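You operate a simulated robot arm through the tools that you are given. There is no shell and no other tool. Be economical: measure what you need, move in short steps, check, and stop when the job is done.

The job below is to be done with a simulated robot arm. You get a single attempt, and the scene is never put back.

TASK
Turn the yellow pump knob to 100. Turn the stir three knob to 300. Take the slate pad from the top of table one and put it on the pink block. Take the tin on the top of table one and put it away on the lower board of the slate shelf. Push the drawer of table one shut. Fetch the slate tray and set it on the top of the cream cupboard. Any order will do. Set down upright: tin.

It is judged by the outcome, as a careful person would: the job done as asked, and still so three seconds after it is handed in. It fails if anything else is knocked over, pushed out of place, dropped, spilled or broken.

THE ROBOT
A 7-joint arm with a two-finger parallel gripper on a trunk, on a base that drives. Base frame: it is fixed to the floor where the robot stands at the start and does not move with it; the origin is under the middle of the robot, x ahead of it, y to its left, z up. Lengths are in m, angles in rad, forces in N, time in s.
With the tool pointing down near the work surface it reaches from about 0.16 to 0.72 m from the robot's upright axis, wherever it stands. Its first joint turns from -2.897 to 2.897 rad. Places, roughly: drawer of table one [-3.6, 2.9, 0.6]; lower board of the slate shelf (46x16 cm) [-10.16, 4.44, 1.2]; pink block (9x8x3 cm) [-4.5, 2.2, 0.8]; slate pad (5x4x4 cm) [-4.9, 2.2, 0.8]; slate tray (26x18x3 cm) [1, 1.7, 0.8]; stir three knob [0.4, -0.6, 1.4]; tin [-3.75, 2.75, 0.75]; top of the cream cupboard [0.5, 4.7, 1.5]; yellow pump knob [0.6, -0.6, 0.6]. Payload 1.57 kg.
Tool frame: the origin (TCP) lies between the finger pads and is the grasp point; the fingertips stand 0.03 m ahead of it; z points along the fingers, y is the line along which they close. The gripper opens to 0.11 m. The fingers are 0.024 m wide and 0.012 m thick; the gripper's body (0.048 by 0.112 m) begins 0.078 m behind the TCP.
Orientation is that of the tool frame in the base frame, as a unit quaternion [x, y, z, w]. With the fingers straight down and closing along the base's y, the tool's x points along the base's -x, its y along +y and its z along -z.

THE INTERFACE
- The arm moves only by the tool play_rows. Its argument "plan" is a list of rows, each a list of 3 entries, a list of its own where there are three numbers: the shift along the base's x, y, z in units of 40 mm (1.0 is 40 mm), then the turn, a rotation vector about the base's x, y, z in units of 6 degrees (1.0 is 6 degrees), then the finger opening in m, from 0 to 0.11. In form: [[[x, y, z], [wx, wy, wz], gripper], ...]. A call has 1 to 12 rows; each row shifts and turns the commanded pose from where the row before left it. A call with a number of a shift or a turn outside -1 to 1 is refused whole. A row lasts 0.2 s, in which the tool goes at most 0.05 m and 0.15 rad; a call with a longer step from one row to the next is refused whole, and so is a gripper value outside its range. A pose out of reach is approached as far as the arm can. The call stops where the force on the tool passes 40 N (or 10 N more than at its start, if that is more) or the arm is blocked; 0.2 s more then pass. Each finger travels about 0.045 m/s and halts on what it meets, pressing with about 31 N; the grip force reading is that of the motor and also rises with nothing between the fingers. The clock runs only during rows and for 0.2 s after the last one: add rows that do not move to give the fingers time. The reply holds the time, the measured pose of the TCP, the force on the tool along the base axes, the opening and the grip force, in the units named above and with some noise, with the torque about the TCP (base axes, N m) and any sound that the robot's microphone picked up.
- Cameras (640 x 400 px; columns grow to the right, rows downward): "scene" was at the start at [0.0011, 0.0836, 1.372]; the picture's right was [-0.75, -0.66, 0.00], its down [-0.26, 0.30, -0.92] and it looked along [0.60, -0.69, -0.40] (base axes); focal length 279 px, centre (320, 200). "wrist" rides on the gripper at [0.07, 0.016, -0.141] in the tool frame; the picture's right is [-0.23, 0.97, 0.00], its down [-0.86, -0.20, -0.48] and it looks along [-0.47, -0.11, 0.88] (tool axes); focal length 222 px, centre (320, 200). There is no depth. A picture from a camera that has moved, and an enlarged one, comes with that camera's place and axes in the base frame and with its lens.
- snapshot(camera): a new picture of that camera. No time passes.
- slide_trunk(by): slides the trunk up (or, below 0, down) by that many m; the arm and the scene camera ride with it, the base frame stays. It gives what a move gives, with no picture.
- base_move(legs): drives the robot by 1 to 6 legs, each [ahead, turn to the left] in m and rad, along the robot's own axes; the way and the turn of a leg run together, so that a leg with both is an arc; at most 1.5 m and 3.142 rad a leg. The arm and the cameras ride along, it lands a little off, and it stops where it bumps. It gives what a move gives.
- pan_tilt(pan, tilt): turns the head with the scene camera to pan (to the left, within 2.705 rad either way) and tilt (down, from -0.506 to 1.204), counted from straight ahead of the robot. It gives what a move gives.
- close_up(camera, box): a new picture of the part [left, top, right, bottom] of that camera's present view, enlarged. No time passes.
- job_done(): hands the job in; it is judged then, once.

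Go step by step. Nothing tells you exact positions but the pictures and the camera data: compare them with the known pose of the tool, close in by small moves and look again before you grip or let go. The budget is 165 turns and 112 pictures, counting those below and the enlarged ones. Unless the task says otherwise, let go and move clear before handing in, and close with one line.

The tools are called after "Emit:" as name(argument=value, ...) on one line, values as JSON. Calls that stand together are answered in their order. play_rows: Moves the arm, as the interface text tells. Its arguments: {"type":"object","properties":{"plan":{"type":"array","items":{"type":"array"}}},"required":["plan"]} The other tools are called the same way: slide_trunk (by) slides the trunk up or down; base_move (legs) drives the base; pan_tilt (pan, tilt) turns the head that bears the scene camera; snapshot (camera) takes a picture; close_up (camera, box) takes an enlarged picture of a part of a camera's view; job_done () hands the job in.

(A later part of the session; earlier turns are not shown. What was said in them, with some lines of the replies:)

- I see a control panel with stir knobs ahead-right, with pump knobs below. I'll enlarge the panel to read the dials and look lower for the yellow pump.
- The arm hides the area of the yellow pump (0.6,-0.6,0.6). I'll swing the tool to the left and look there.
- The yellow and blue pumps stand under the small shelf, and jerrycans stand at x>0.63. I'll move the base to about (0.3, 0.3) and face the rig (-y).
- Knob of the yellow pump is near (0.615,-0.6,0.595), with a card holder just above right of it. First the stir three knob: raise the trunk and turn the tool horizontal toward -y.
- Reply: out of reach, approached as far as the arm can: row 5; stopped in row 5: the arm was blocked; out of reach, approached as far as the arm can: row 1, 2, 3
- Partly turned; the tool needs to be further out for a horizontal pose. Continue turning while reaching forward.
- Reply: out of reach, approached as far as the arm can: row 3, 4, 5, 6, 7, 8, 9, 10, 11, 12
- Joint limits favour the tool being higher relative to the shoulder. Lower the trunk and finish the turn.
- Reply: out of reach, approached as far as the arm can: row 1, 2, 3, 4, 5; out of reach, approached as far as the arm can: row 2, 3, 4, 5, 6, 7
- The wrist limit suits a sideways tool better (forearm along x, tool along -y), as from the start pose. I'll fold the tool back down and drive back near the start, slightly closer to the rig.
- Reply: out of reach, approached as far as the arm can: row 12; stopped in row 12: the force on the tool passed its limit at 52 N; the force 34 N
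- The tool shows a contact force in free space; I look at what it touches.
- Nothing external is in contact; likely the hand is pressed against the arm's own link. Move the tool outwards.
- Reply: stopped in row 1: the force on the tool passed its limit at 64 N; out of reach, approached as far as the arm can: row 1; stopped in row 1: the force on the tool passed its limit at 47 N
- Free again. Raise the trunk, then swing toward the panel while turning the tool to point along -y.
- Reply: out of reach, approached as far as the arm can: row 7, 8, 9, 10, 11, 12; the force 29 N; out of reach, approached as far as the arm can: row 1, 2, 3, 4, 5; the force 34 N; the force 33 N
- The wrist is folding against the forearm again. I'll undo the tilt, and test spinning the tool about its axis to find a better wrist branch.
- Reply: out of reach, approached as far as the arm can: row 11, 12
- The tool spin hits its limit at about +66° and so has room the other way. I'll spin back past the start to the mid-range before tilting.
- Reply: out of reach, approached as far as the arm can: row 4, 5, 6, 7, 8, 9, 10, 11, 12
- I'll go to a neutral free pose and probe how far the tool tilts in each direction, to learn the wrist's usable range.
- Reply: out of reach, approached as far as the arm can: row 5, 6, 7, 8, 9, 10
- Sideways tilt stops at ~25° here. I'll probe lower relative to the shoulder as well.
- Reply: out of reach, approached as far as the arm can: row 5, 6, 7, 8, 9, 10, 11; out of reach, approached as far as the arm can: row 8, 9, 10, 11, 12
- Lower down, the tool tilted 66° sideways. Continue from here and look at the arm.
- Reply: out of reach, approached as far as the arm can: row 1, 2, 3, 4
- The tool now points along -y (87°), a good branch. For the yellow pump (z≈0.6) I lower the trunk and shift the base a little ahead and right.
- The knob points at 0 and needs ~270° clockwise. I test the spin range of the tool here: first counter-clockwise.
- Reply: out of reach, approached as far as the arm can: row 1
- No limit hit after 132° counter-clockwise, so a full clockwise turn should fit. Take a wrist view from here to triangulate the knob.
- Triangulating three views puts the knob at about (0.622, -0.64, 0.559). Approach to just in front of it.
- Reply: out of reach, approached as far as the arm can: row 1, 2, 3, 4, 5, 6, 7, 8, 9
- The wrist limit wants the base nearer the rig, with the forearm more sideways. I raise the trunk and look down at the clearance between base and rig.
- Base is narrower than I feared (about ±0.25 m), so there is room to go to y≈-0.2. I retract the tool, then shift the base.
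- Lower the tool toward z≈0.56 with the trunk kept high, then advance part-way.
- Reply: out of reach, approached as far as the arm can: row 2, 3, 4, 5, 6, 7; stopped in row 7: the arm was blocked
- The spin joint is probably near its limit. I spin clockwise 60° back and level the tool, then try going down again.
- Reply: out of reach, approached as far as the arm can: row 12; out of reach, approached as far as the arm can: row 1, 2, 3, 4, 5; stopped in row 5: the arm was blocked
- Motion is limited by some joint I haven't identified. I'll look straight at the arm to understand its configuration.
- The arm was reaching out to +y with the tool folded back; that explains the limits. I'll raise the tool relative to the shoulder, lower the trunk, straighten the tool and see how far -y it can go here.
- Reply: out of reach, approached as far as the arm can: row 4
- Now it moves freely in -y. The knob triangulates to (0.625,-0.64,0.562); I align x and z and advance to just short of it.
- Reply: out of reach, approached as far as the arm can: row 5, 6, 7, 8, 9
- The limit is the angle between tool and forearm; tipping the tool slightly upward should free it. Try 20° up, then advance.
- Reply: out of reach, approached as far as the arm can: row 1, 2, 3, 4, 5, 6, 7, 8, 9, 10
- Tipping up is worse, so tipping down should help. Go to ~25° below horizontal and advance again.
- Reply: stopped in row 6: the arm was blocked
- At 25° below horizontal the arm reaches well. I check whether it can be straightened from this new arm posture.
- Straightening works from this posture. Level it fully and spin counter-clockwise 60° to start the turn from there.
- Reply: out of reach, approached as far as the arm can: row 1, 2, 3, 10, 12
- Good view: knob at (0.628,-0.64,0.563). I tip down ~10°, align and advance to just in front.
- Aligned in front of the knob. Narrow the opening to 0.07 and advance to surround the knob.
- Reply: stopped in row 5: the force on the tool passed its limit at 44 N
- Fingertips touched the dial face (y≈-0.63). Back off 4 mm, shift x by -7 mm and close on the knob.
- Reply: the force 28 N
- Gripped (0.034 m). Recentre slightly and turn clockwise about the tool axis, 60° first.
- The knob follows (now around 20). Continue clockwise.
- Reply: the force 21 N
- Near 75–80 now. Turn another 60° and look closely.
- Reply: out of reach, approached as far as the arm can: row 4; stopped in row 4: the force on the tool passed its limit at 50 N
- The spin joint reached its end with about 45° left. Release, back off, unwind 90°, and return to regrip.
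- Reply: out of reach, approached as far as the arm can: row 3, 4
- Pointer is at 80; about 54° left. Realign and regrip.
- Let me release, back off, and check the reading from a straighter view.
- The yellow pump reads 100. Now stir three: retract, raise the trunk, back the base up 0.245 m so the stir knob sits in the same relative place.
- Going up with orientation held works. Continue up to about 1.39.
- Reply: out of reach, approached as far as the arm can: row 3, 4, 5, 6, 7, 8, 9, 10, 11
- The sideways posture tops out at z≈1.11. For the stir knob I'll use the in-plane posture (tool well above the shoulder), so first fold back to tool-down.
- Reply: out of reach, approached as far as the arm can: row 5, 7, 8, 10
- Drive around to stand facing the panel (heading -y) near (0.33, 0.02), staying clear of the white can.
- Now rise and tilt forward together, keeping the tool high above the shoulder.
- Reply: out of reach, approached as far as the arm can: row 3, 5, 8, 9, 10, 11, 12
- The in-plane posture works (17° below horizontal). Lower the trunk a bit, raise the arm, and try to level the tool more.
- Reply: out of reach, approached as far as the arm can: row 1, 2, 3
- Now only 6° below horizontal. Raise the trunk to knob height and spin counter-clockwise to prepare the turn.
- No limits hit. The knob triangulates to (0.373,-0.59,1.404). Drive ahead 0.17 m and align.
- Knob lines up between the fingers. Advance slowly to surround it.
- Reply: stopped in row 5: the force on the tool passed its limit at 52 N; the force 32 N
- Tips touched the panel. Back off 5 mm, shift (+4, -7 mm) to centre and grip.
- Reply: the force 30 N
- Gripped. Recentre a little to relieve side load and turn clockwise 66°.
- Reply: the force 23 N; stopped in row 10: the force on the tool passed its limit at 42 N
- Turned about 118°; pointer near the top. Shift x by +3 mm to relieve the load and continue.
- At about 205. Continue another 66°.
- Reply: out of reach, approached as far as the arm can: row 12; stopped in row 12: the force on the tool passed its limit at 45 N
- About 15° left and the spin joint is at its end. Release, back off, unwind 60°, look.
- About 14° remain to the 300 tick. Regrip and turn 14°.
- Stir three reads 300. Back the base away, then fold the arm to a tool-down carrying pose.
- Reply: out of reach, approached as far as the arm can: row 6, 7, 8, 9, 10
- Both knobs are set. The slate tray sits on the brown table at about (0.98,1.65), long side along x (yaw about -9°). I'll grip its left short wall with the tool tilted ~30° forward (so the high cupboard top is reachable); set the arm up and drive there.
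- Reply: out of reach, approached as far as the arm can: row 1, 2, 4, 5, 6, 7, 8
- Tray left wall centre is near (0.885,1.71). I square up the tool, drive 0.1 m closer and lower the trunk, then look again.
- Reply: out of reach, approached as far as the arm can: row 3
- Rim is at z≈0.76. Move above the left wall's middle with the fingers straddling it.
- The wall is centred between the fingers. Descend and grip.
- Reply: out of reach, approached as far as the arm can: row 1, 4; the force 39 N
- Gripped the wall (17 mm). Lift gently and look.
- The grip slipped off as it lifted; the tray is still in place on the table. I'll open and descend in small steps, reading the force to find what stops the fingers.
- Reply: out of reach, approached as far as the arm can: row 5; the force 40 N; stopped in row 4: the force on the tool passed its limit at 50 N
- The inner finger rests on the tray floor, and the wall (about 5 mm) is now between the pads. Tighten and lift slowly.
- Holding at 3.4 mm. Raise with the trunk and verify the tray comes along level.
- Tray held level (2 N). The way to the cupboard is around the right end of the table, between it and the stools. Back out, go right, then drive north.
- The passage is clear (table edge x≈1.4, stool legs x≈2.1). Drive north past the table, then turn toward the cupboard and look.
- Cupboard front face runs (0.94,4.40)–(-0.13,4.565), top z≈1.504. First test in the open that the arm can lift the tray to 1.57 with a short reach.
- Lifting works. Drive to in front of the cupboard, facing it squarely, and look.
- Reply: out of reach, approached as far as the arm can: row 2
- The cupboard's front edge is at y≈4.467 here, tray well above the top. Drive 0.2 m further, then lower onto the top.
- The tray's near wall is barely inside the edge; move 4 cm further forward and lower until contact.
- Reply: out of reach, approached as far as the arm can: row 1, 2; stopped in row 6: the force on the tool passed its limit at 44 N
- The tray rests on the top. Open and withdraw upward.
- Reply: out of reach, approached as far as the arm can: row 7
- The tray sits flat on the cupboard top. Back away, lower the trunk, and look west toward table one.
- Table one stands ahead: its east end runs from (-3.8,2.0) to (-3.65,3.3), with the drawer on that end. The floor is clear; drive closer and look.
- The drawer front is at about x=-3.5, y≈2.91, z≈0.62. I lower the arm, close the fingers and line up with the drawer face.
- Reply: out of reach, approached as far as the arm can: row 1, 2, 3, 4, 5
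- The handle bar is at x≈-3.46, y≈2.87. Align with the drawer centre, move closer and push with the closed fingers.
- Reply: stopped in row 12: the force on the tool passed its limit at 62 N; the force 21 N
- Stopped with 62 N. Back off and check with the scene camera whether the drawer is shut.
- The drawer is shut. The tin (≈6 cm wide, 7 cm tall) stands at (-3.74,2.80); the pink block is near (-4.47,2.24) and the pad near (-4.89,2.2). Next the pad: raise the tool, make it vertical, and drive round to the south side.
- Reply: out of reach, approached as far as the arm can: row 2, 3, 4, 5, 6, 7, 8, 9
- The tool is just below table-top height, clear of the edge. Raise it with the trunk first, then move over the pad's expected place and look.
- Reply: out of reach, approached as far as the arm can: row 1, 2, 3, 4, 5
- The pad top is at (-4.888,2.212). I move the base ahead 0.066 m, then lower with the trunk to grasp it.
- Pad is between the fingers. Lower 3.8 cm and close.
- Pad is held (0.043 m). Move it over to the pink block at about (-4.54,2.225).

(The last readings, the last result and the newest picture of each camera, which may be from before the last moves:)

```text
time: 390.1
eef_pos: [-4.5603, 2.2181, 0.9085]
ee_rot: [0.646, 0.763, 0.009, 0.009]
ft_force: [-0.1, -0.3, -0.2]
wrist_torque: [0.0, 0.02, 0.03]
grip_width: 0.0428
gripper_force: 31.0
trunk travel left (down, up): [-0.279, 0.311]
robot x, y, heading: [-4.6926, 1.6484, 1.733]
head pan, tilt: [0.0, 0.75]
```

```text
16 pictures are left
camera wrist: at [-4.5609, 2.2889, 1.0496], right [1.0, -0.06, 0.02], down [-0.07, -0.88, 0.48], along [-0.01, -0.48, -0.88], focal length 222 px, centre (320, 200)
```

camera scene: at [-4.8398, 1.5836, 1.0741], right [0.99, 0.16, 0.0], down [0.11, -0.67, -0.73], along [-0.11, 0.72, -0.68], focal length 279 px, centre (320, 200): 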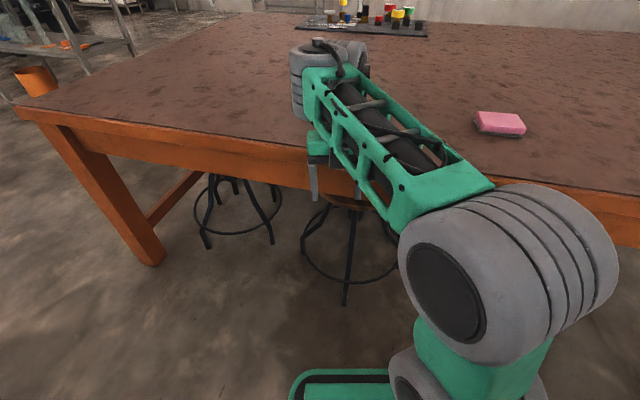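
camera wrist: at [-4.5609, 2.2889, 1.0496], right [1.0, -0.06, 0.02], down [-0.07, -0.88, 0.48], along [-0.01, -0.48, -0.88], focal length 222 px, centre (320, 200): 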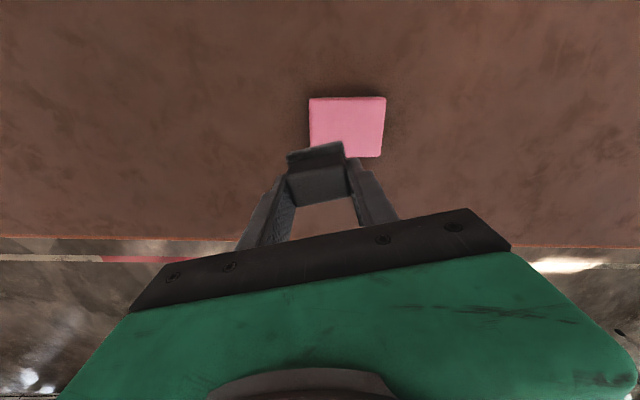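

Block centre is (-4.527,2.238). Shift, then lower onto it.

Emit:
play_rows(plan=[[[0.42, 0.22, 0], [0, 0, 0], 0.02], [[0.42, 0.22, 0], [0, 0, 0], 0.02], [[0, 0, 0], [0, 0, 0], 0.02]])

Emit:
slide_trunk(by=-0.065)

Emit:
snapshot(camera="wrist")

```text
time: 390.9
eef_pos: [-4.5296, 2.2343, 0.9093]
ee_rot: [0.646, 0.763, 0.008, 0.008]
ft_force: [0.1, 1.1, -1.5]
wrist_torque: [0.0, -0.02, 0.03]
grip_width: 0.043
gripper_force: 31.5
trunk travel left (down, up): [-0.279, 0.311]
robot x, y, heading: [-4.6922, 1.6499, 1.728]
head pan, tilt: [0.0, 0.75]
```

```text
time: 392.0
eef_pos: [-4.5286, 2.2352, 0.8452]
ee_rot: [0.646, 0.763, 0.008, 0.008]
ft_force: [0.1, 0.7, -1.3]
wrist_torque: [0.03, 0.01, -0.02]
grip_width: 0.0433
gripper_force: 30.7
trunk travel left (down, up): [-0.214, 0.376]
robot x, y, heading: [-4.6937, 1.6481, 1.726]
head pan, tilt: [0.0, 0.75]
```

```text
15 pictures are left
camera wrist: at [-4.5294, 2.3058, 0.9867], right [1.0, -0.06, 0.02], down [-0.07, -0.88, 0.47], along [-0.01, -0.47, -0.88], focal length 222 px, centre (320, 200)
```

wrist: 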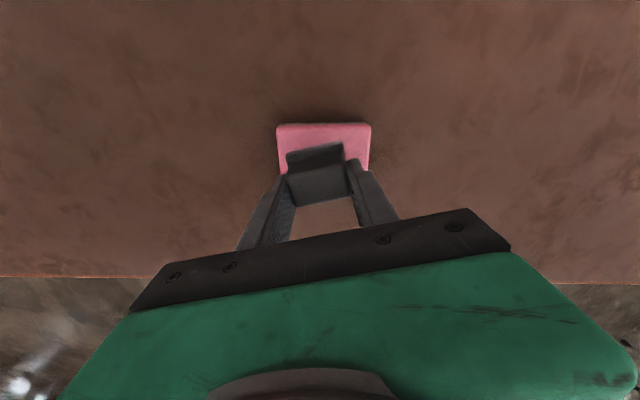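

Well centred over the block. Lower until it touches and release.

Emit:
play_rows(plan=[[[0, 0, -0.3], [0, 0, 0], 0.02], [[0, 0, -0.15], [0, 0, 0], 0.02], [[0, 0, -0.1], [0, 0, 0], 0.02], [[0, 0, 0], [0, 0, 0], 0.02]])

```text
time: 393.0
eef_pos: [-4.5288, 2.2351, 0.8235]
ee_rot: [0.646, 0.763, 0.009, 0.008]
ft_force: [0.6, 0.2, 0.2]
wrist_torque: [-0.03, -0.01, -0.02]
grip_width: 0.0429
gripper_force: 31.1
trunk travel left (down, up): [-0.214, 0.376]
robot x, y, heading: [-4.6926, 1.6495, 1.725]
head pan, tilt: [0.0, 0.75]
```

Emit:
play_rows(plan=[[[0, 0, -0.05], [0, 0, 0], 0.02], [[0, 0, -0.05], [0, 0, 0], 0.02], [[0, 0, 0], [0, 0, 0], 0.02]])

```text
time: 393.8
eef_pos: [-4.5301, 2.2358, 0.8187]
ee_rot: [0.646, 0.763, 0.008, 0.007]
ft_force: [-0.8, 0.0, -1.4]
wrist_torque: [0.01, 0.0, -0.01]
grip_width: 0.0431
gripper_force: 30.5
trunk travel left (down, up): [-0.214, 0.376]
robot x, y, heading: [-4.6957, 1.6487, 1.726]
head pan, tilt: [0.0, 0.75]
```

I see no contact yet, so I continue in 2–3 mm steps.

Emit:
play_rows(plan=[[[0, 0, -0.07], [0, 0, 0], 0.02], [[0, 0, -0.07], [0, 0, 0], 0.02], [[0, 0, 0], [0, 0, 0], 0.02]])

Emit:
close_up(camera="wrist", box=[230, 90, 410, 240])

```text
time: 394.6
eef_pos: [-4.5299, 2.2358, 0.8176]
ee_rot: [0.646, 0.763, 0.012, 0.007]
ft_force: [1.3, 1.0, 16.5]
wrist_torque: [-0.15, 0.38, -0.05]
grip_width: 0.0431
gripper_force: 31.2
trunk travel left (down, up): [-0.214, 0.376]
robot x, y, heading: [-4.6939, 1.6517, 1.725]
head pan, tilt: [0.0, 0.75]
```

```text
2.67 times, centred on (320, 165) of wrist
camera zoom: at [-4.5303, 2.3052, 0.9583], right [1.0, -0.06, 0.02], down [-0.07, -0.88, 0.47], along [-0.01, -0.47, -0.88], focal length 592 px, centre (320, 293)
```

zoom: 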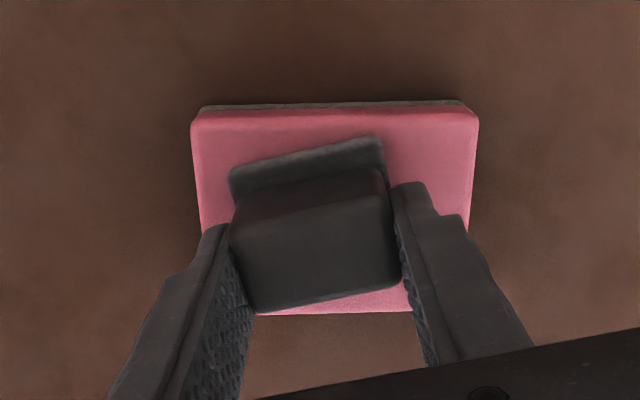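

Contact; the pad lies fully on the block. Open and lift away.

Emit:
play_rows(plan=[[[0, 0, 0.03], [0, 0, 0], 0.06], [[0, 0, 0], [0, 0, 0], 0.075], [[0, 0, 0], [0, 0, 0], 0.075], [[0, 0, 0], [0, 0, 0], 0.075]])

Emit:
slide_trunk(by=0.15)

Emit:
snapshot(camera="wrist")

```text
time: 395.6
eef_pos: [-4.5292, 2.2351, 0.816]
ee_rot: [0.646, 0.763, 0.01, 0.007]
ft_force: [3.9, 1.0, 18.4]
wrist_torque: [-0.07, 0.55, -0.05]
grip_width: 0.0708
gripper_force: 0.2
trunk travel left (down, up): [-0.214, 0.376]
robot x, y, heading: [-4.6928, 1.6517, 1.728]
head pan, tilt: [0.0, 0.75]
```

```text
time: 397.3
eef_pos: [-4.5302, 2.2352, 0.9641]
ee_rot: [0.647, 0.762, 0.008, 0.008]
ft_force: [-0.4, -0.3, -0.3]
wrist_torque: [-0.01, -0.02, -0.02]
grip_width: 0.0749
gripper_force: 0.0
trunk travel left (down, up): [-0.364, 0.226]
robot x, y, heading: [-4.6946, 1.6499, 1.725]
head pan, tilt: [0.0, 0.75]
```

```text
13 pictures are left
camera wrist: at [-4.53, 2.3061, 1.1061], right [1.0, -0.06, 0.02], down [-0.07, -0.88, 0.47], along [-0.01, -0.47, -0.88], focal length 222 px, centre (320, 200)
```

wrist: 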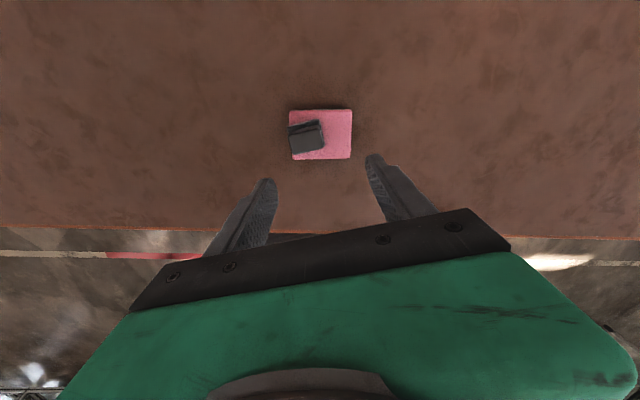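

The pad is on the pink block. Next the tin: drive back round to the east side of the table.

Emit:
base_move(legs=[[-0.25, 0], [0, -1.726], [1.5, 0], [0.25, 0], [0, 1.571], [1.4, 0]])

Emit:
base_move(legs=[[0, 1.571]])

Emit:
slide_trunk(by=-0.1)

```text
time: 422.0
eef_pos: [-2.6917, 3.3809, 0.9645]
ee_rot: [0.702, 0.712, 0.007, 0.008]
ft_force: [-0.2, 0.1, -0.4]
wrist_torque: [-0.01, 0.04, 0.01]
grip_width: 0.0752
gripper_force: 0.0
trunk travel left (down, up): [-0.364, 0.226]
robot x, y, heading: [-2.9381, 2.8228, 1.575]
head pan, tilt: [0.0, 0.75]
```

```text
time: 426.2
eef_pos: [-3.4899, 3.0897, 0.9652]
ee_rot: [0.003, 1.0, 0.011, 0.0]
ft_force: [-0.5, 0.0, -1.0]
wrist_torque: [-0.01, -0.01, 0.03]
grip_width: 0.0752
gripper_force: 0.1
trunk travel left (down, up): [-0.364, 0.226]
robot x, y, heading: [-2.9411, 2.8279, 3.122]
head pan, tilt: [0.0, 0.75]
```

```text
time: 427.5
eef_pos: [-3.4905, 3.0901, 0.8645]
ee_rot: [0.004, 1.0, 0.011, 0.0]
ft_force: [0.4, -0.7, -0.3]
wrist_torque: [-0.01, 0.06, 0.02]
grip_width: 0.075
gripper_force: 0.1
trunk travel left (down, up): [-0.264, 0.326]
robot x, y, heading: [-2.9412, 2.8273, 3.122]
head pan, tilt: [0.0, 0.75]
```

Now tilt the tool ~30° forward while raising the arm relative to the trunk, and centre on the tin's y.

Emit:
play_rows(plan=[[[0.1, -0.9, 0.75], [0, 0.6, 0], 0.09], [[0.1, -0.9, 0.75], [0, 0.6, 0], 0.09], [[0.1, -0.9, 0.75], [0, 0.6, 0], 0.09], [[0.1, -0.9, 0.75], [0, 0.6, 0], 0.09], [[0.1, -0.9, 0.75], [0, 0.6, 0], 0.09], [[0.1, -0.9, 0.75], [0, 0.6, 0], 0.09], [[0.1, -0.9, 0.75], [0, 0.6, 0], 0.09], [[0.1, -0.9, 0.75], [0, 0.6, 0], 0.09], [[0, 0, 0], [0, 0, 0], 0.09]])

Emit:
slide_trunk(by=-0.2)

Emit:
snapshot(camera="wrist")

```text
time: 429.5
eef_pos: [-3.4543, 2.7954, 1.0899]
ee_rot: [0.007, 0.969, 0.011, -0.248]
ft_force: [-0.1, -0.3, 0.5]
wrist_torque: [0.03, -0.01, -0.03]
grip_width: 0.0898
gripper_force: 0.0
out of reach, approached as far as the arm can: row 4, 6
trunk travel left (down, up): [-0.264, 0.326]
robot x, y, heading: [-2.9459, 2.8275, 3.121]
head pan, tilt: [0.0, 0.75]
```

```text
time: 431.7
eef_pos: [-3.4546, 2.7962, 0.8895]
ee_rot: [0.007, 0.969, 0.01, -0.248]
ft_force: [1.1, 0.1, 0.6]
wrist_torque: [-0.02, -0.01, 0.01]
grip_width: 0.0899
gripper_force: 0.2
trunk travel left (down, up): [-0.064, 0.526]
robot x, y, heading: [-2.9401, 2.8257, 3.119]
head pan, tilt: [0.0, 0.75]
```

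```text
12 pictures are left
camera wrist: at [-3.4489, 2.8098, 1.046], right [0.22, 0.97, -0.09], down [0.98, -0.22, 0.0], along [-0.02, -0.09, -1.0], focal length 222 px, centre (320, 200)
```

wrist: 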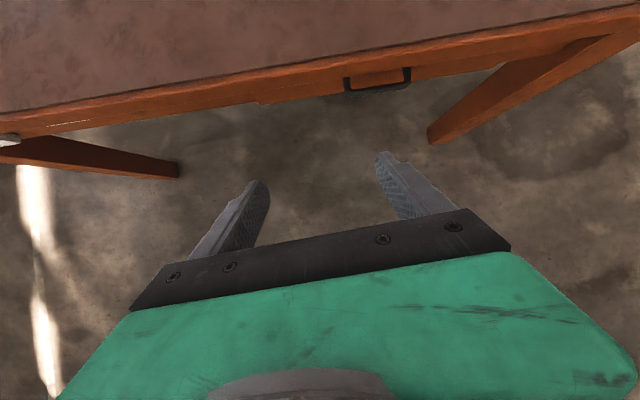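

Drive ahead 0.2 m and check the tin's position under the gripper.

Emit:
base_move(legs=[[0.2, 0]])

Emit:
snapshot(camera="wrist")

```text
time: 433.3
eef_pos: [-3.6565, 2.7995, 0.8881]
ee_rot: [0.007, 0.968, 0.01, -0.249]
ft_force: [-0.7, 0.1, -0.1]
wrist_torque: [-0.02, 0.02, 0.0]
grip_width: 0.0898
gripper_force: 0.1
trunk travel left (down, up): [-0.064, 0.526]
robot x, y, heading: [-3.1415, 2.8284, 3.126]
head pan, tilt: [0.0, 0.75]
```

```text
11 pictures are left
camera wrist: at [-3.6513, 2.8123, 1.046], right [0.21, 0.97, -0.09], down [0.98, -0.22, 0.0], along [-0.02, -0.09, -1.0], focal length 222 px, centre (320, 200)
```

wrist: 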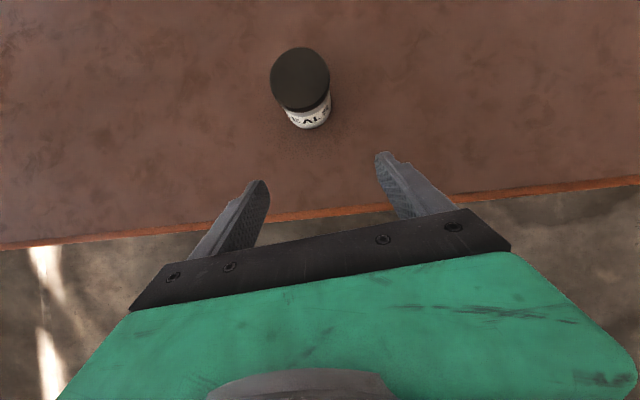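

Tin centre is at (-3.78,2.80). Lower in front of it, then move forward with the fingers either side.

Emit:
slide_trunk(by=-0.06)

Emit:
play_rows(plan=[[[0, 0, -0.25], [0, 0, 0], 0.1], [[0, 0, -0.25], [0, 0, 0], 0.1], [[0, 0, -0.25], [0, 0, 0], 0.1], [[0, 0, 0], [0, 0, 0], 0.1]])

Emit:
base_move(legs=[[0.085, 0]])

Emit:
snapshot(camera="wrist")

```text
time: 434.3
eef_pos: [-3.6577, 2.7993, 0.8294]
ee_rot: [0.006, 0.969, 0.01, -0.248]
ft_force: [-0.7, -1.5, 0.3]
wrist_torque: [0.0, -0.01, -0.01]
grip_width: 0.0899
gripper_force: 0.1
trunk travel left (down, up): [-0.004, 0.586]
robot x, y, heading: [-3.1403, 2.8332, 3.127]
head pan, tilt: [0.0, 0.75]
```

```text
time: 435.3
eef_pos: [-3.6571, 2.7992, 0.7984]
ee_rot: [0.005, 0.968, 0.01, -0.249]
ft_force: [0.3, -0.7, -0.2]
wrist_torque: [0.01, 0.0, 0.0]
grip_width: 0.1
gripper_force: 0.1
trunk travel left (down, up): [-0.004, 0.586]
robot x, y, heading: [-3.1414, 2.8292, 3.123]
head pan, tilt: [0.0, 0.75]
```

```text
time: 436.4
eef_pos: [-3.7418, 2.8, 0.7985]
ee_rot: [0.006, 0.969, 0.01, -0.249]
ft_force: [-0.3, 0.2, -0.5]
wrist_torque: [-0.02, 0.05, 0.03]
grip_width: 0.0997
gripper_force: 0.1
trunk travel left (down, up): [-0.004, 0.586]
robot x, y, heading: [-3.2273, 2.8324, 3.123]
head pan, tilt: [0.0, 0.75]
```

```text
10 pictures are left
camera wrist: at [-3.7363, 2.8132, 0.9555], right [0.21, 0.97, -0.09], down [0.98, -0.22, 0.0], along [-0.02, -0.09, -1.0], focal length 222 px, centre (320, 200)
```

wrist: 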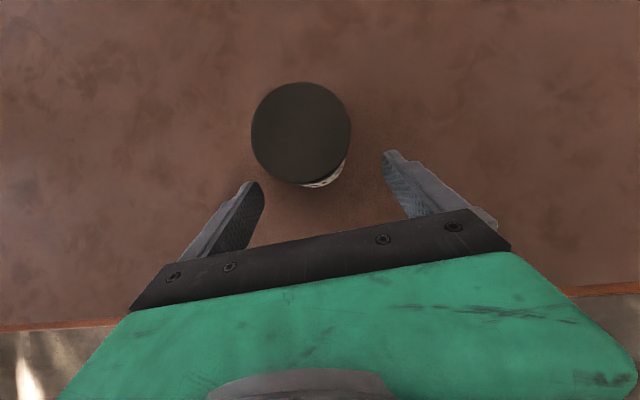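

The tin is centred; advance 4 cm and grip.

Emit:
play_rows(plan=[[[-0.5, 0, 0], [0, 0, 0], 0.1], [[-0.48, 0, 0], [0, 0, 0], 0.1], [[0, 0, 0], [0, 0, 0], 0.03], [[0, 0, 0], [0, 0, 0], 0.03], [[0, 0, 0], [0, 0, 0], 0.03], [[0, 0, 0], [0, 0, 0], 0.03], [[0, 0, 0], [0, 0, 0], 0.03]])

Emit:
slide_trunk(by=0.15)

Emit:
snapshot(camera="wrist")

```text
time: 438.0
eef_pos: [-3.7811, 2.8001, 0.7982]
ee_rot: [0.006, 0.969, 0.011, -0.248]
ft_force: [-1.0, -0.1, 1.4]
wrist_torque: [-0.14, 0.02, -0.01]
grip_width: 0.0599
gripper_force: 31.3
trunk travel left (down, up): [-0.004, 0.586]
robot x, y, heading: [-3.227, 2.8294, 3.124]
head pan, tilt: [0.0, 0.75]
```

```text
time: 439.7
eef_pos: [-3.7814, 2.7983, 0.9472]
ee_rot: [0.005, 0.969, 0.01, -0.248]
ft_force: [0.2, -0.3, -2.7]
wrist_torque: [0.01, 0.02, 0.01]
grip_width: 0.0598
gripper_force: 30.7
trunk travel left (down, up): [-0.154, 0.436]
robot x, y, heading: [-3.2256, 2.8364, 3.125]
head pan, tilt: [0.0, 0.75]
```

```text
9 pictures are left
camera wrist: at [-3.7756, 2.8131, 1.1051], right [0.21, 0.97, -0.09], down [0.98, -0.22, 0.01], along [-0.02, -0.09, -1.0], focal length 222 px, centre (320, 200)
```

wrist: 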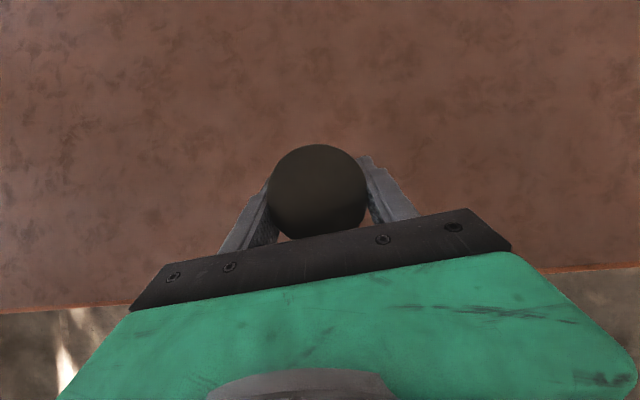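

Tin gripped. Drive around the north side of the table and west toward the slate shelf, then look.

Emit:
base_move(legs=[[-0.4, 0], [0, -1.406], [1.37, 0], [0, 1.42], [1.5, 0], [1.5, 0]])

Emit:
slide_trunk(by=0.3)

Emit:
pan_tilt(pan=0.0, tilt=0.2)

Emit:
snapshot(camera="scene")

```text
time: 469.6
eef_pos: [-6.5254, 4.4356, 0.9476]
ee_rot: [0.037, 0.968, 0.018, -0.247]
ft_force: [0.3, -0.1, -1.7]
wrist_torque: [-0.02, -0.03, -0.03]
grip_width: 0.0596
gripper_force: 31.2
trunk travel left (down, up): [-0.154, 0.436]
robot x, y, heading: [-5.9743, 4.4318, 3.06]
head pan, tilt: [0.0, 0.75]
```

```text
time: 472.6
eef_pos: [-6.5252, 4.4346, 1.2473]
ee_rot: [0.037, 0.968, 0.018, -0.247]
ft_force: [-0.9, -0.1, -1.7]
wrist_torque: [0.01, -0.01, 0.01]
grip_width: 0.0595
gripper_force: 30.9
trunk travel left (down, up): [-0.454, 0.136]
robot x, y, heading: [-5.9707, 4.4281, 3.062]
head pan, tilt: [0.0, 0.75]
```

```text
time: 473.6
eef_pos: [-6.5244, 4.4349, 1.2476]
ee_rot: [0.037, 0.968, 0.018, -0.248]
ft_force: [0.9, 0.2, -2.1]
wrist_torque: [-0.02, 0.03, 0.01]
grip_width: 0.0593
gripper_force: 30.9
trunk travel left (down, up): [-0.454, 0.136]
robot x, y, heading: [-5.9704, 4.4321, 3.065]
head pan, tilt: [0.0, 0.201]
```

```text
8 pictures are left
camera scene: at [-6.0174, 4.278, 1.5706], right [0.08, 1.0, 0.0], down [0.2, -0.02, -0.98], along [-0.98, 0.08, -0.2], focal length 279 px, centre (320, 200)
```

scene: 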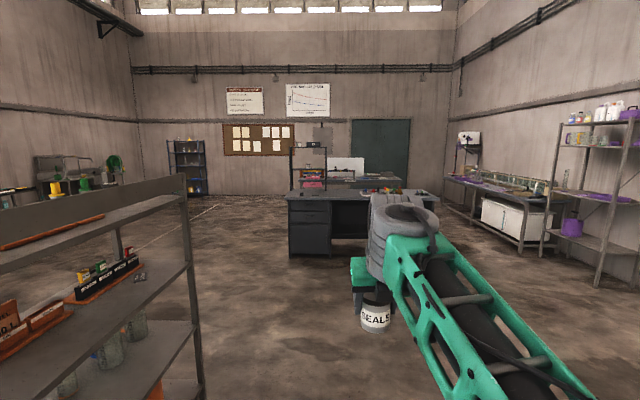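

Emit:
close_up(camera="scene", box=[270, 120, 440, 226])

```text
3.76 times, centred on (355, 173) of scene
camera zoom: at [-6.0174, 4.278, 1.5706], right [0.08, 1.0, 0.0], down [0.2, -0.02, -0.98], along [-0.98, 0.08, -0.2], focal length 1050 px, centre (188, 302)
```

zoom: 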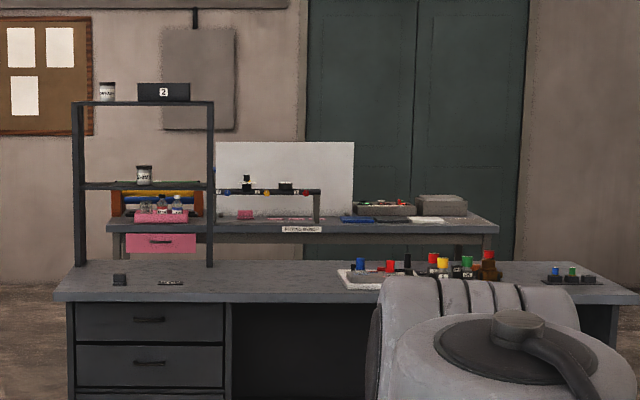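

The slate shelf stands at the back edge of a desk (desk front at x≈-9.4), too far from the front; a tin already stands mid-board at y≈4.44. The rear of the desk is open floor, so I'll go round the left end and place the tin from behind.

Emit:
base_move(legs=[[0, 0.137], [1.5, 0], [0.98, 0], [0, 0.564], [1.42, 0], [0, -0.664]])

Emit:
pan_tilt(pan=-0.9, tilt=0.4)

Emit:
snapshot(camera="scene")

```text
time: 496.2
eef_pos: [-10.1576, 3.5774, 1.2481]
ee_rot: [0.043, 0.968, 0.02, -0.248]
ft_force: [0.2, 0.7, -1.3]
wrist_torque: [0.01, 0.0, 0.01]
grip_width: 0.0593
gripper_force: 30.6
trunk travel left (down, up): [-0.454, 0.136]
robot x, y, heading: [-9.6051, 3.5603, 3.052]
head pan, tilt: [0.0, 0.201]
```

```text
time: 497.4
eef_pos: [-10.1556, 3.5764, 1.2461]
ee_rot: [0.043, 0.968, 0.019, -0.247]
ft_force: [1.1, 0.0, -2.1]
wrist_torque: [-0.02, 0.02, 0.03]
grip_width: 0.0595
gripper_force: 31.1
trunk travel left (down, up): [-0.454, 0.136]
robot x, y, heading: [-9.6075, 3.5657, 3.044]
head pan, tilt: [-0.901, 0.4]
```

```text
6 pictures are left
camera scene: at [-9.6088, 3.4823, 1.5522], right [0.84, 0.55, 0.0], down [0.21, -0.33, -0.92], along [-0.5, 0.77, -0.39], focal length 279 px, centre (320, 200)
```

scene: 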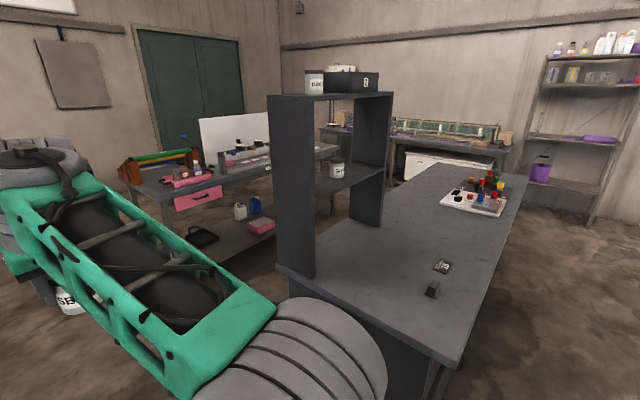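

The shelf's sides are solid panels, but its back is open, and there is a ~0.9 m gap behind the desk. I'll drive into the gap heading north with the arm forward and shortened.

Emit:
base_move(legs=[[0, 0.155], [1.145, 0], [0, -1.628]])

Emit:
play_rows(plan=[[[0, -0.5, 0.2], [0, 0, 0], 0.03], [[0, -0.5, 0.2], [0, 0, 0], 0.03], [[0, -0.5, 0.2], [0, 0, 0], 0.03], [[0, -0.5, 0.2], [0, 0, 0], 0.03], [[0, -0.5, 0.2], [0, 0, 0], 0.03], [[0, -0.5, 0.2], [0, 0, 0], 0.03], [[0, 0, 0], [0, 0, 0], 0.03]])

```text
time: 507.9
eef_pos: [-10.8179, 4.0316, 1.2474]
ee_rot: [0.671, 0.699, 0.179, -0.173]
ft_force: [-0.3, -1.2, -1.7]
wrist_torque: [-0.04, 0.0, -0.01]
grip_width: 0.0595
gripper_force: 31.2
trunk travel left (down, up): [-0.454, 0.136]
robot x, y, heading: [-10.7584, 3.4842, 1.607]
head pan, tilt: [-0.901, 0.4]
```

```text
time: 509.5
eef_pos: [-10.8194, 3.9123, 1.2951]
ee_rot: [0.671, 0.699, 0.178, -0.173]
ft_force: [-0.7, 0.5, -1.3]
wrist_torque: [0.05, 0.01, 0.04]
grip_width: 0.0595
gripper_force: 31.1
trunk travel left (down, up): [-0.454, 0.136]
robot x, y, heading: [-10.7568, 3.4828, 1.608]
head pan, tilt: [-0.901, 0.4]
```

Emit:
base_move(legs=[[0, -0.04], [1.03, 0]])

Emit:
pan_tilt(pan=-1.1, tilt=0.45)

Emit:
snapshot(camera="scene")

```text
time: 515.2
eef_pos: [-10.8003, 4.9393, 1.2968]
ee_rot: [0.684, 0.686, 0.181, -0.17]
ft_force: [-0.3, 0.1, -2.2]
wrist_torque: [-0.03, 0.0, 0.02]
grip_width: 0.0597
gripper_force: 30.9
trunk travel left (down, up): [-0.454, 0.136]
robot x, y, heading: [-10.7532, 4.5069, 1.57]
head pan, tilt: [-0.901, 0.4]
```

```text
time: 515.9
eef_pos: [-10.7994, 4.9394, 1.2954]
ee_rot: [0.684, 0.686, 0.181, -0.169]
ft_force: [-0.2, 0.0, -1.5]
wrist_torque: [-0.03, 0.01, -0.03]
grip_width: 0.0594
gripper_force: 30.9
trunk travel left (down, up): [-0.454, 0.136]
robot x, y, heading: [-10.752, 4.5054, 1.571]
head pan, tilt: [-1.1, 0.45]
```

```text
5 pictures are left
camera scene: at [-10.8274, 4.4871, 1.5475], right [0.45, -0.89, 0.0], down [-0.39, -0.2, -0.9], along [0.8, 0.41, -0.44], focal length 279 px, centre (320, 200)
```

scene: 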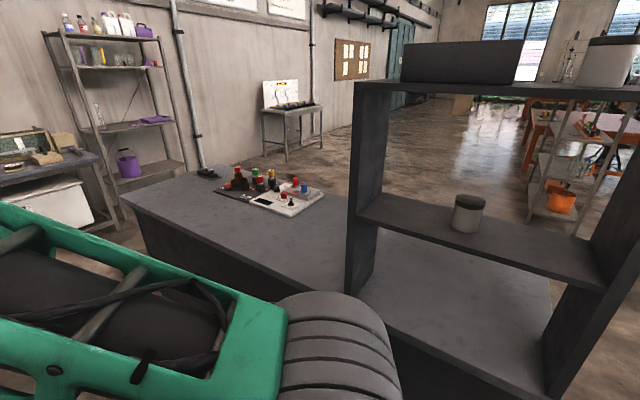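

The lower board's rear edge is near x≈-10.23, with free space at y≈4.56 between the existing tin and the north side panel. Swing the arm clockwise to face east in two parts.

Emit:
play_rows(plan=[[[0.925, 0.061, 0], [0, 0, -0.833], 0.03], [[0.927, -0.018, 0], [0, 0, -0.833], 0.03], [[0.922, -0.099, 0], [0, 0, -0.833], 0.03], [[0.91, -0.177, 0], [0, 0, -0.833], 0.03], [[0.892, -0.254, 0], [0, 0, -0.833], 0.03], [[0.866, -0.331, 0], [0, 0, -0.833], 0.03], [[0.835, -0.404, 0], [0, 0, -0.833], 0.03], [[0.797, -0.475, 0], [0, 0, -0.833], 0.03], [[0.753, -0.541, 0], [0, 0, -0.833], 0.03]])

```text
time: 517.9
eef_pos: [-10.4853, 4.8506, 1.2974]
ee_rot: [0.894, 0.372, 0.232, -0.088]
ft_force: [0.3, -0.2, -1.0]
wrist_torque: [0.0, 0.04, -0.02]
grip_width: 0.0596
gripper_force: 30.2
trunk travel left (down, up): [-0.454, 0.136]
robot x, y, heading: [-10.7552, 4.5026, 1.57]
head pan, tilt: [-1.1, 0.45]
```

Emit:
play_rows(plan=[[[0.703, -0.605, 0], [0, 0, -0.833], 0.03], [[0.649, -0.663, 0], [0, 0, -0.833], 0.03], [[0.589, -0.717, 0], [0, 0, -0.833], 0.03], [[0.525, -0.764, 0], [0, 0, -0.833], 0.03], [[0.458, -0.807, 0], [0, 0, -0.833], 0.03], [[0.386, -0.843, 0], [0, 0, -0.833], 0.03], [[0.313, -0.873, 0], [0, 0, -0.833], 0.03], [[0.235, -0.897, 0], [0, 0, -0.833], 0.03], [[0.158, -0.914, 0], [0, 0, -0.833], 0.03], [[0, 0, 0], [0, 0, 0], 0.03]])

Emit:
snapshot(camera="scene")

```text
time: 520.1
eef_pos: [-10.3242, 4.5671, 1.2947]
ee_rot: [0.969, 0.001, 0.248, 0.008]
ft_force: [1.0, -0.9, -1.3]
wrist_torque: [0.0, 0.0, -0.01]
grip_width: 0.0592
gripper_force: 30.8
trunk travel left (down, up): [-0.454, 0.136]
robot x, y, heading: [-10.7533, 4.5084, 1.569]
head pan, tilt: [-1.1, 0.45]
```

```text
4 pictures are left
camera scene: at [-10.8271, 4.4868, 1.5475], right [0.45, -0.89, 0.0], down [-0.39, -0.2, -0.9], along [0.8, 0.41, -0.44], focal length 279 px, centre (320, 200)
```

scene: 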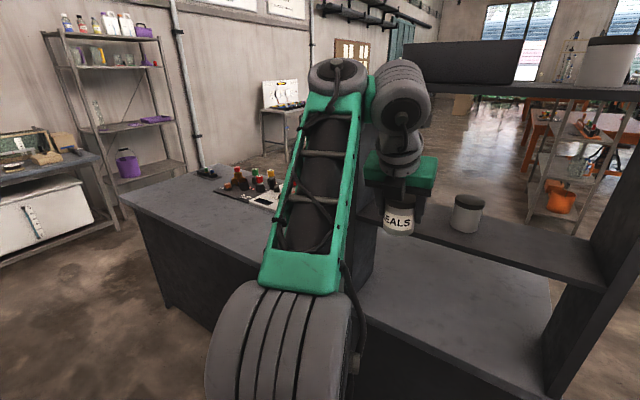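

The tin now faces the free spot. Lower slightly, then slide in toward x≈-10.19 in small steps, watching for contact of the wrist with the upper board.

Emit:
play_rows(plan=[[[0, -0.1, -0.4], [0, 0, 0], 0.03], [[0, -0.1, -0.4], [0, 0, 0], 0.03], [[0.35, 0, 0], [0, 0, 0], 0.03], [[0.35, 0, 0], [0, 0, 0], 0.03], [[0.35, 0, 0], [0, 0, 0], 0.03], [[0.35, 0, 0], [0, 0, 0], 0.03], [[0.35, 0, 0], [0, 0, 0], 0.03], [[0.35, 0, 0], [0, 0, 0], 0.03], [[0, 0, 0], [0, 0, 0], 0.03]])

Emit:
snapshot(camera="wrist")

```text
time: 522.1
eef_pos: [-10.2419, 4.5574, 1.264]
ee_rot: [0.969, 0.001, 0.247, 0.008]
ft_force: [-0.3, 0.3, -1.3]
wrist_torque: [-0.01, 0.01, 0.0]
grip_width: 0.0595
gripper_force: 31.4
trunk travel left (down, up): [-0.454, 0.136]
robot x, y, heading: [-10.7526, 4.502, 1.568]
head pan, tilt: [-1.1, 0.45]
```

```text
3 pictures are left
camera wrist: at [-10.2499, 4.5437, 1.4219], right [-0.2, -0.98, -0.09], down [-0.98, 0.2, 0.01], along [0.01, 0.09, -1.0], focal length 222 px, centre (320, 200)
```

wrist: 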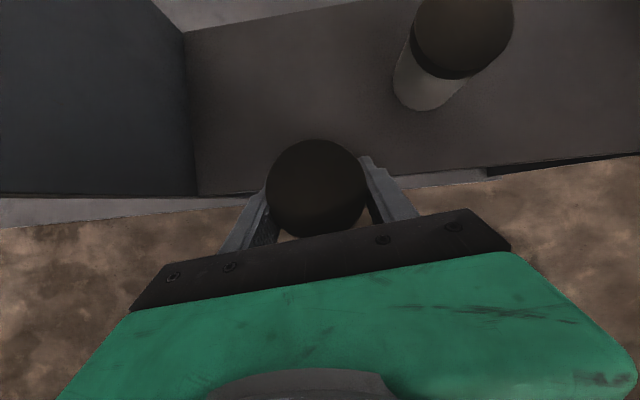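

Board spans x -10.23…-10.06 here; our tin clears the other tin and the panel. Slide in 5.6 cm more and lower to contact.

Emit:
play_rows(plan=[[[0.35, 0, 0], [0, 0, 0], 0.03], [[0.35, 0, 0], [0, 0, 0], 0.03], [[0.35, 0, 0], [0, 0, 0], 0.03], [[0.35, 0, 0], [0, 0, 0], 0.03], [[0, 0, -0.2], [0, 0, 0], 0.03], [[0, 0, -0.15], [0, 0, 0], 0.03], [[0, 0, 0], [0, 0, 0], 0.03]])

```text
time: 523.7
eef_pos: [-10.184, 4.5574, 1.2508]
ee_rot: [0.969, 0.002, 0.248, 0.007]
ft_force: [-0.1, 0.7, -2.2]
wrist_torque: [-0.03, 0.03, -0.01]
grip_width: 0.0594
gripper_force: 31.5
trunk travel left (down, up): [-0.454, 0.136]
robot x, y, heading: [-10.7561, 4.5073, 1.576]
head pan, tilt: [-1.1, 0.45]
```

Emit:
play_rows(plan=[[[0, 0, -0.1], [0, 0, 0], 0.03], [[0, 0, -0.08], [0, 0, 0], 0.03], [[0, 0, 0], [0, 0, 0], 0.03]])

```text
time: 524.5
eef_pos: [-10.1844, 4.5572, 1.2434]
ee_rot: [0.969, 0.002, 0.248, 0.009]
ft_force: [-0.4, 0.7, -0.7]
wrist_torque: [-0.01, -0.01, 0.02]
grip_width: 0.0594
gripper_force: 31.1
trunk travel left (down, up): [-0.454, 0.136]
robot x, y, heading: [-10.7538, 4.5026, 1.569]
head pan, tilt: [-1.1, 0.45]
```

Emit:
play_rows(plan=[[[0, 0, -0.06], [0, 0, 0], 0.03], [[0, 0, -0.05], [0, 0, 0], 0.03], [[0, 0, 0], [0, 0, 0], 0.03]])

```text
time: 525.3
eef_pos: [-10.1876, 4.5581, 1.2415]
ee_rot: [0.968, 0.001, 0.251, 0.008]
ft_force: [6.4, -0.7, 25.6]
wrist_torque: [0.7, -0.03, -0.23]
grip_width: 0.0598
gripper_force: 31.3
trunk travel left (down, up): [-0.454, 0.136]
robot x, y, heading: [-10.7566, 4.5086, 1.57]
head pan, tilt: [-1.1, 0.45]
```

Contact with the board. Relieve slightly, open, and back straight out.

Emit:
play_rows(plan=[[[0, 0, 0.06], [0, 0, 0], 0.03], [[0, 0, 0], [0, 0, 0], 0.065], [[0, 0, 0], [0, 0, 0], 0.08], [[0, 0, 0], [0, 0, 0], 0.08], [[-0.3, 0, 0.02], [0, 0, 0], 0.08], [[-0.5, 0, 0.05], [0, 0, 0], 0.08], [[-0.7, 0, 0.1], [0, 0, 0], 0.08], [[-0.8, 0, 0.1], [0, 0, 0], 0.08], [[-0.8, 0, 0.1], [0, 0, 0], 0.08], [[-0.5, 0, 0.1], [0, 0, 0], 0.08], [[0, 0, 0], [0, 0, 0], 0.08]])

Emit:
snapshot(camera="scene")

```text
time: 527.7
eef_pos: [-10.3287, 4.559, 1.26]
ee_rot: [0.969, 0.002, 0.247, 0.008]
ft_force: [-0.4, 0.3, 1.2]
wrist_torque: [0.01, -0.01, -0.01]
grip_width: 0.0801
gripper_force: 0.1
trunk travel left (down, up): [-0.454, 0.136]
robot x, y, heading: [-10.7551, 4.5098, 1.571]
head pan, tilt: [-1.1, 0.45]
```

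```text
2 pictures are left
camera scene: at [-10.8273, 4.4869, 1.5475], right [0.45, -0.89, 0.0], down [-0.39, -0.2, -0.9], along [0.8, 0.41, -0.44], focal length 279 px, centre (320, 200)
```

scene: 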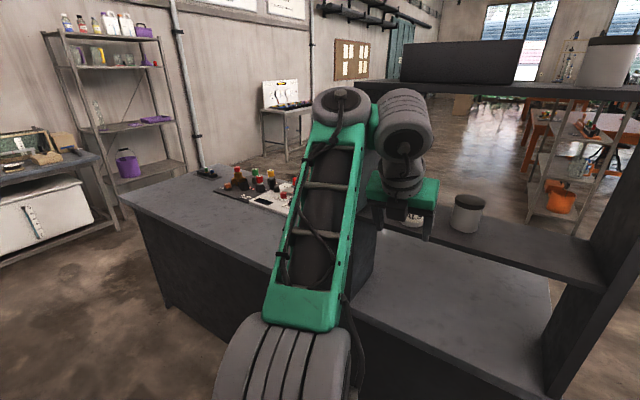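

The gripper hides the tin; check with the wrist camera.

Emit:
snapshot(camera="wrist")

```text
1 pictures are left
camera wrist: at [-10.3374, 4.5448, 1.419], right [-0.2, -0.98, -0.09], down [-0.98, 0.2, 0.01], along [0.01, 0.09, -1.0], focal length 222 px, centre (320, 200)
```

wrist: 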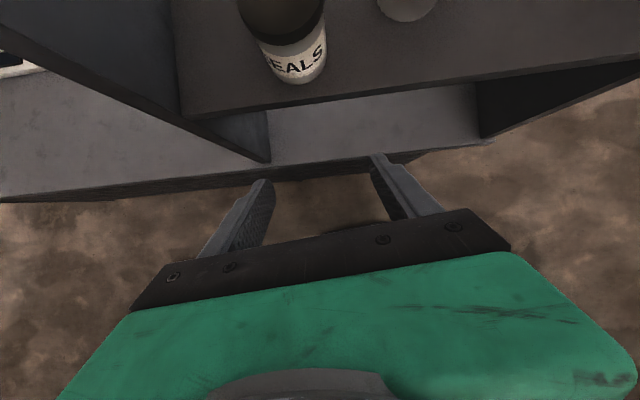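

The tin stands upright on the lower board and the gripper is clear. All six parts are complete, so I hand the job in.

Emit:
job_done()

```text
The job is handed in.
```

I handed the job in with all six parts done: yellow pump at 100, stir three at 300, pad on the pink block (near its left edge), tin upright on the lower shelf board, drawer shut and tray on the cream cupboard.
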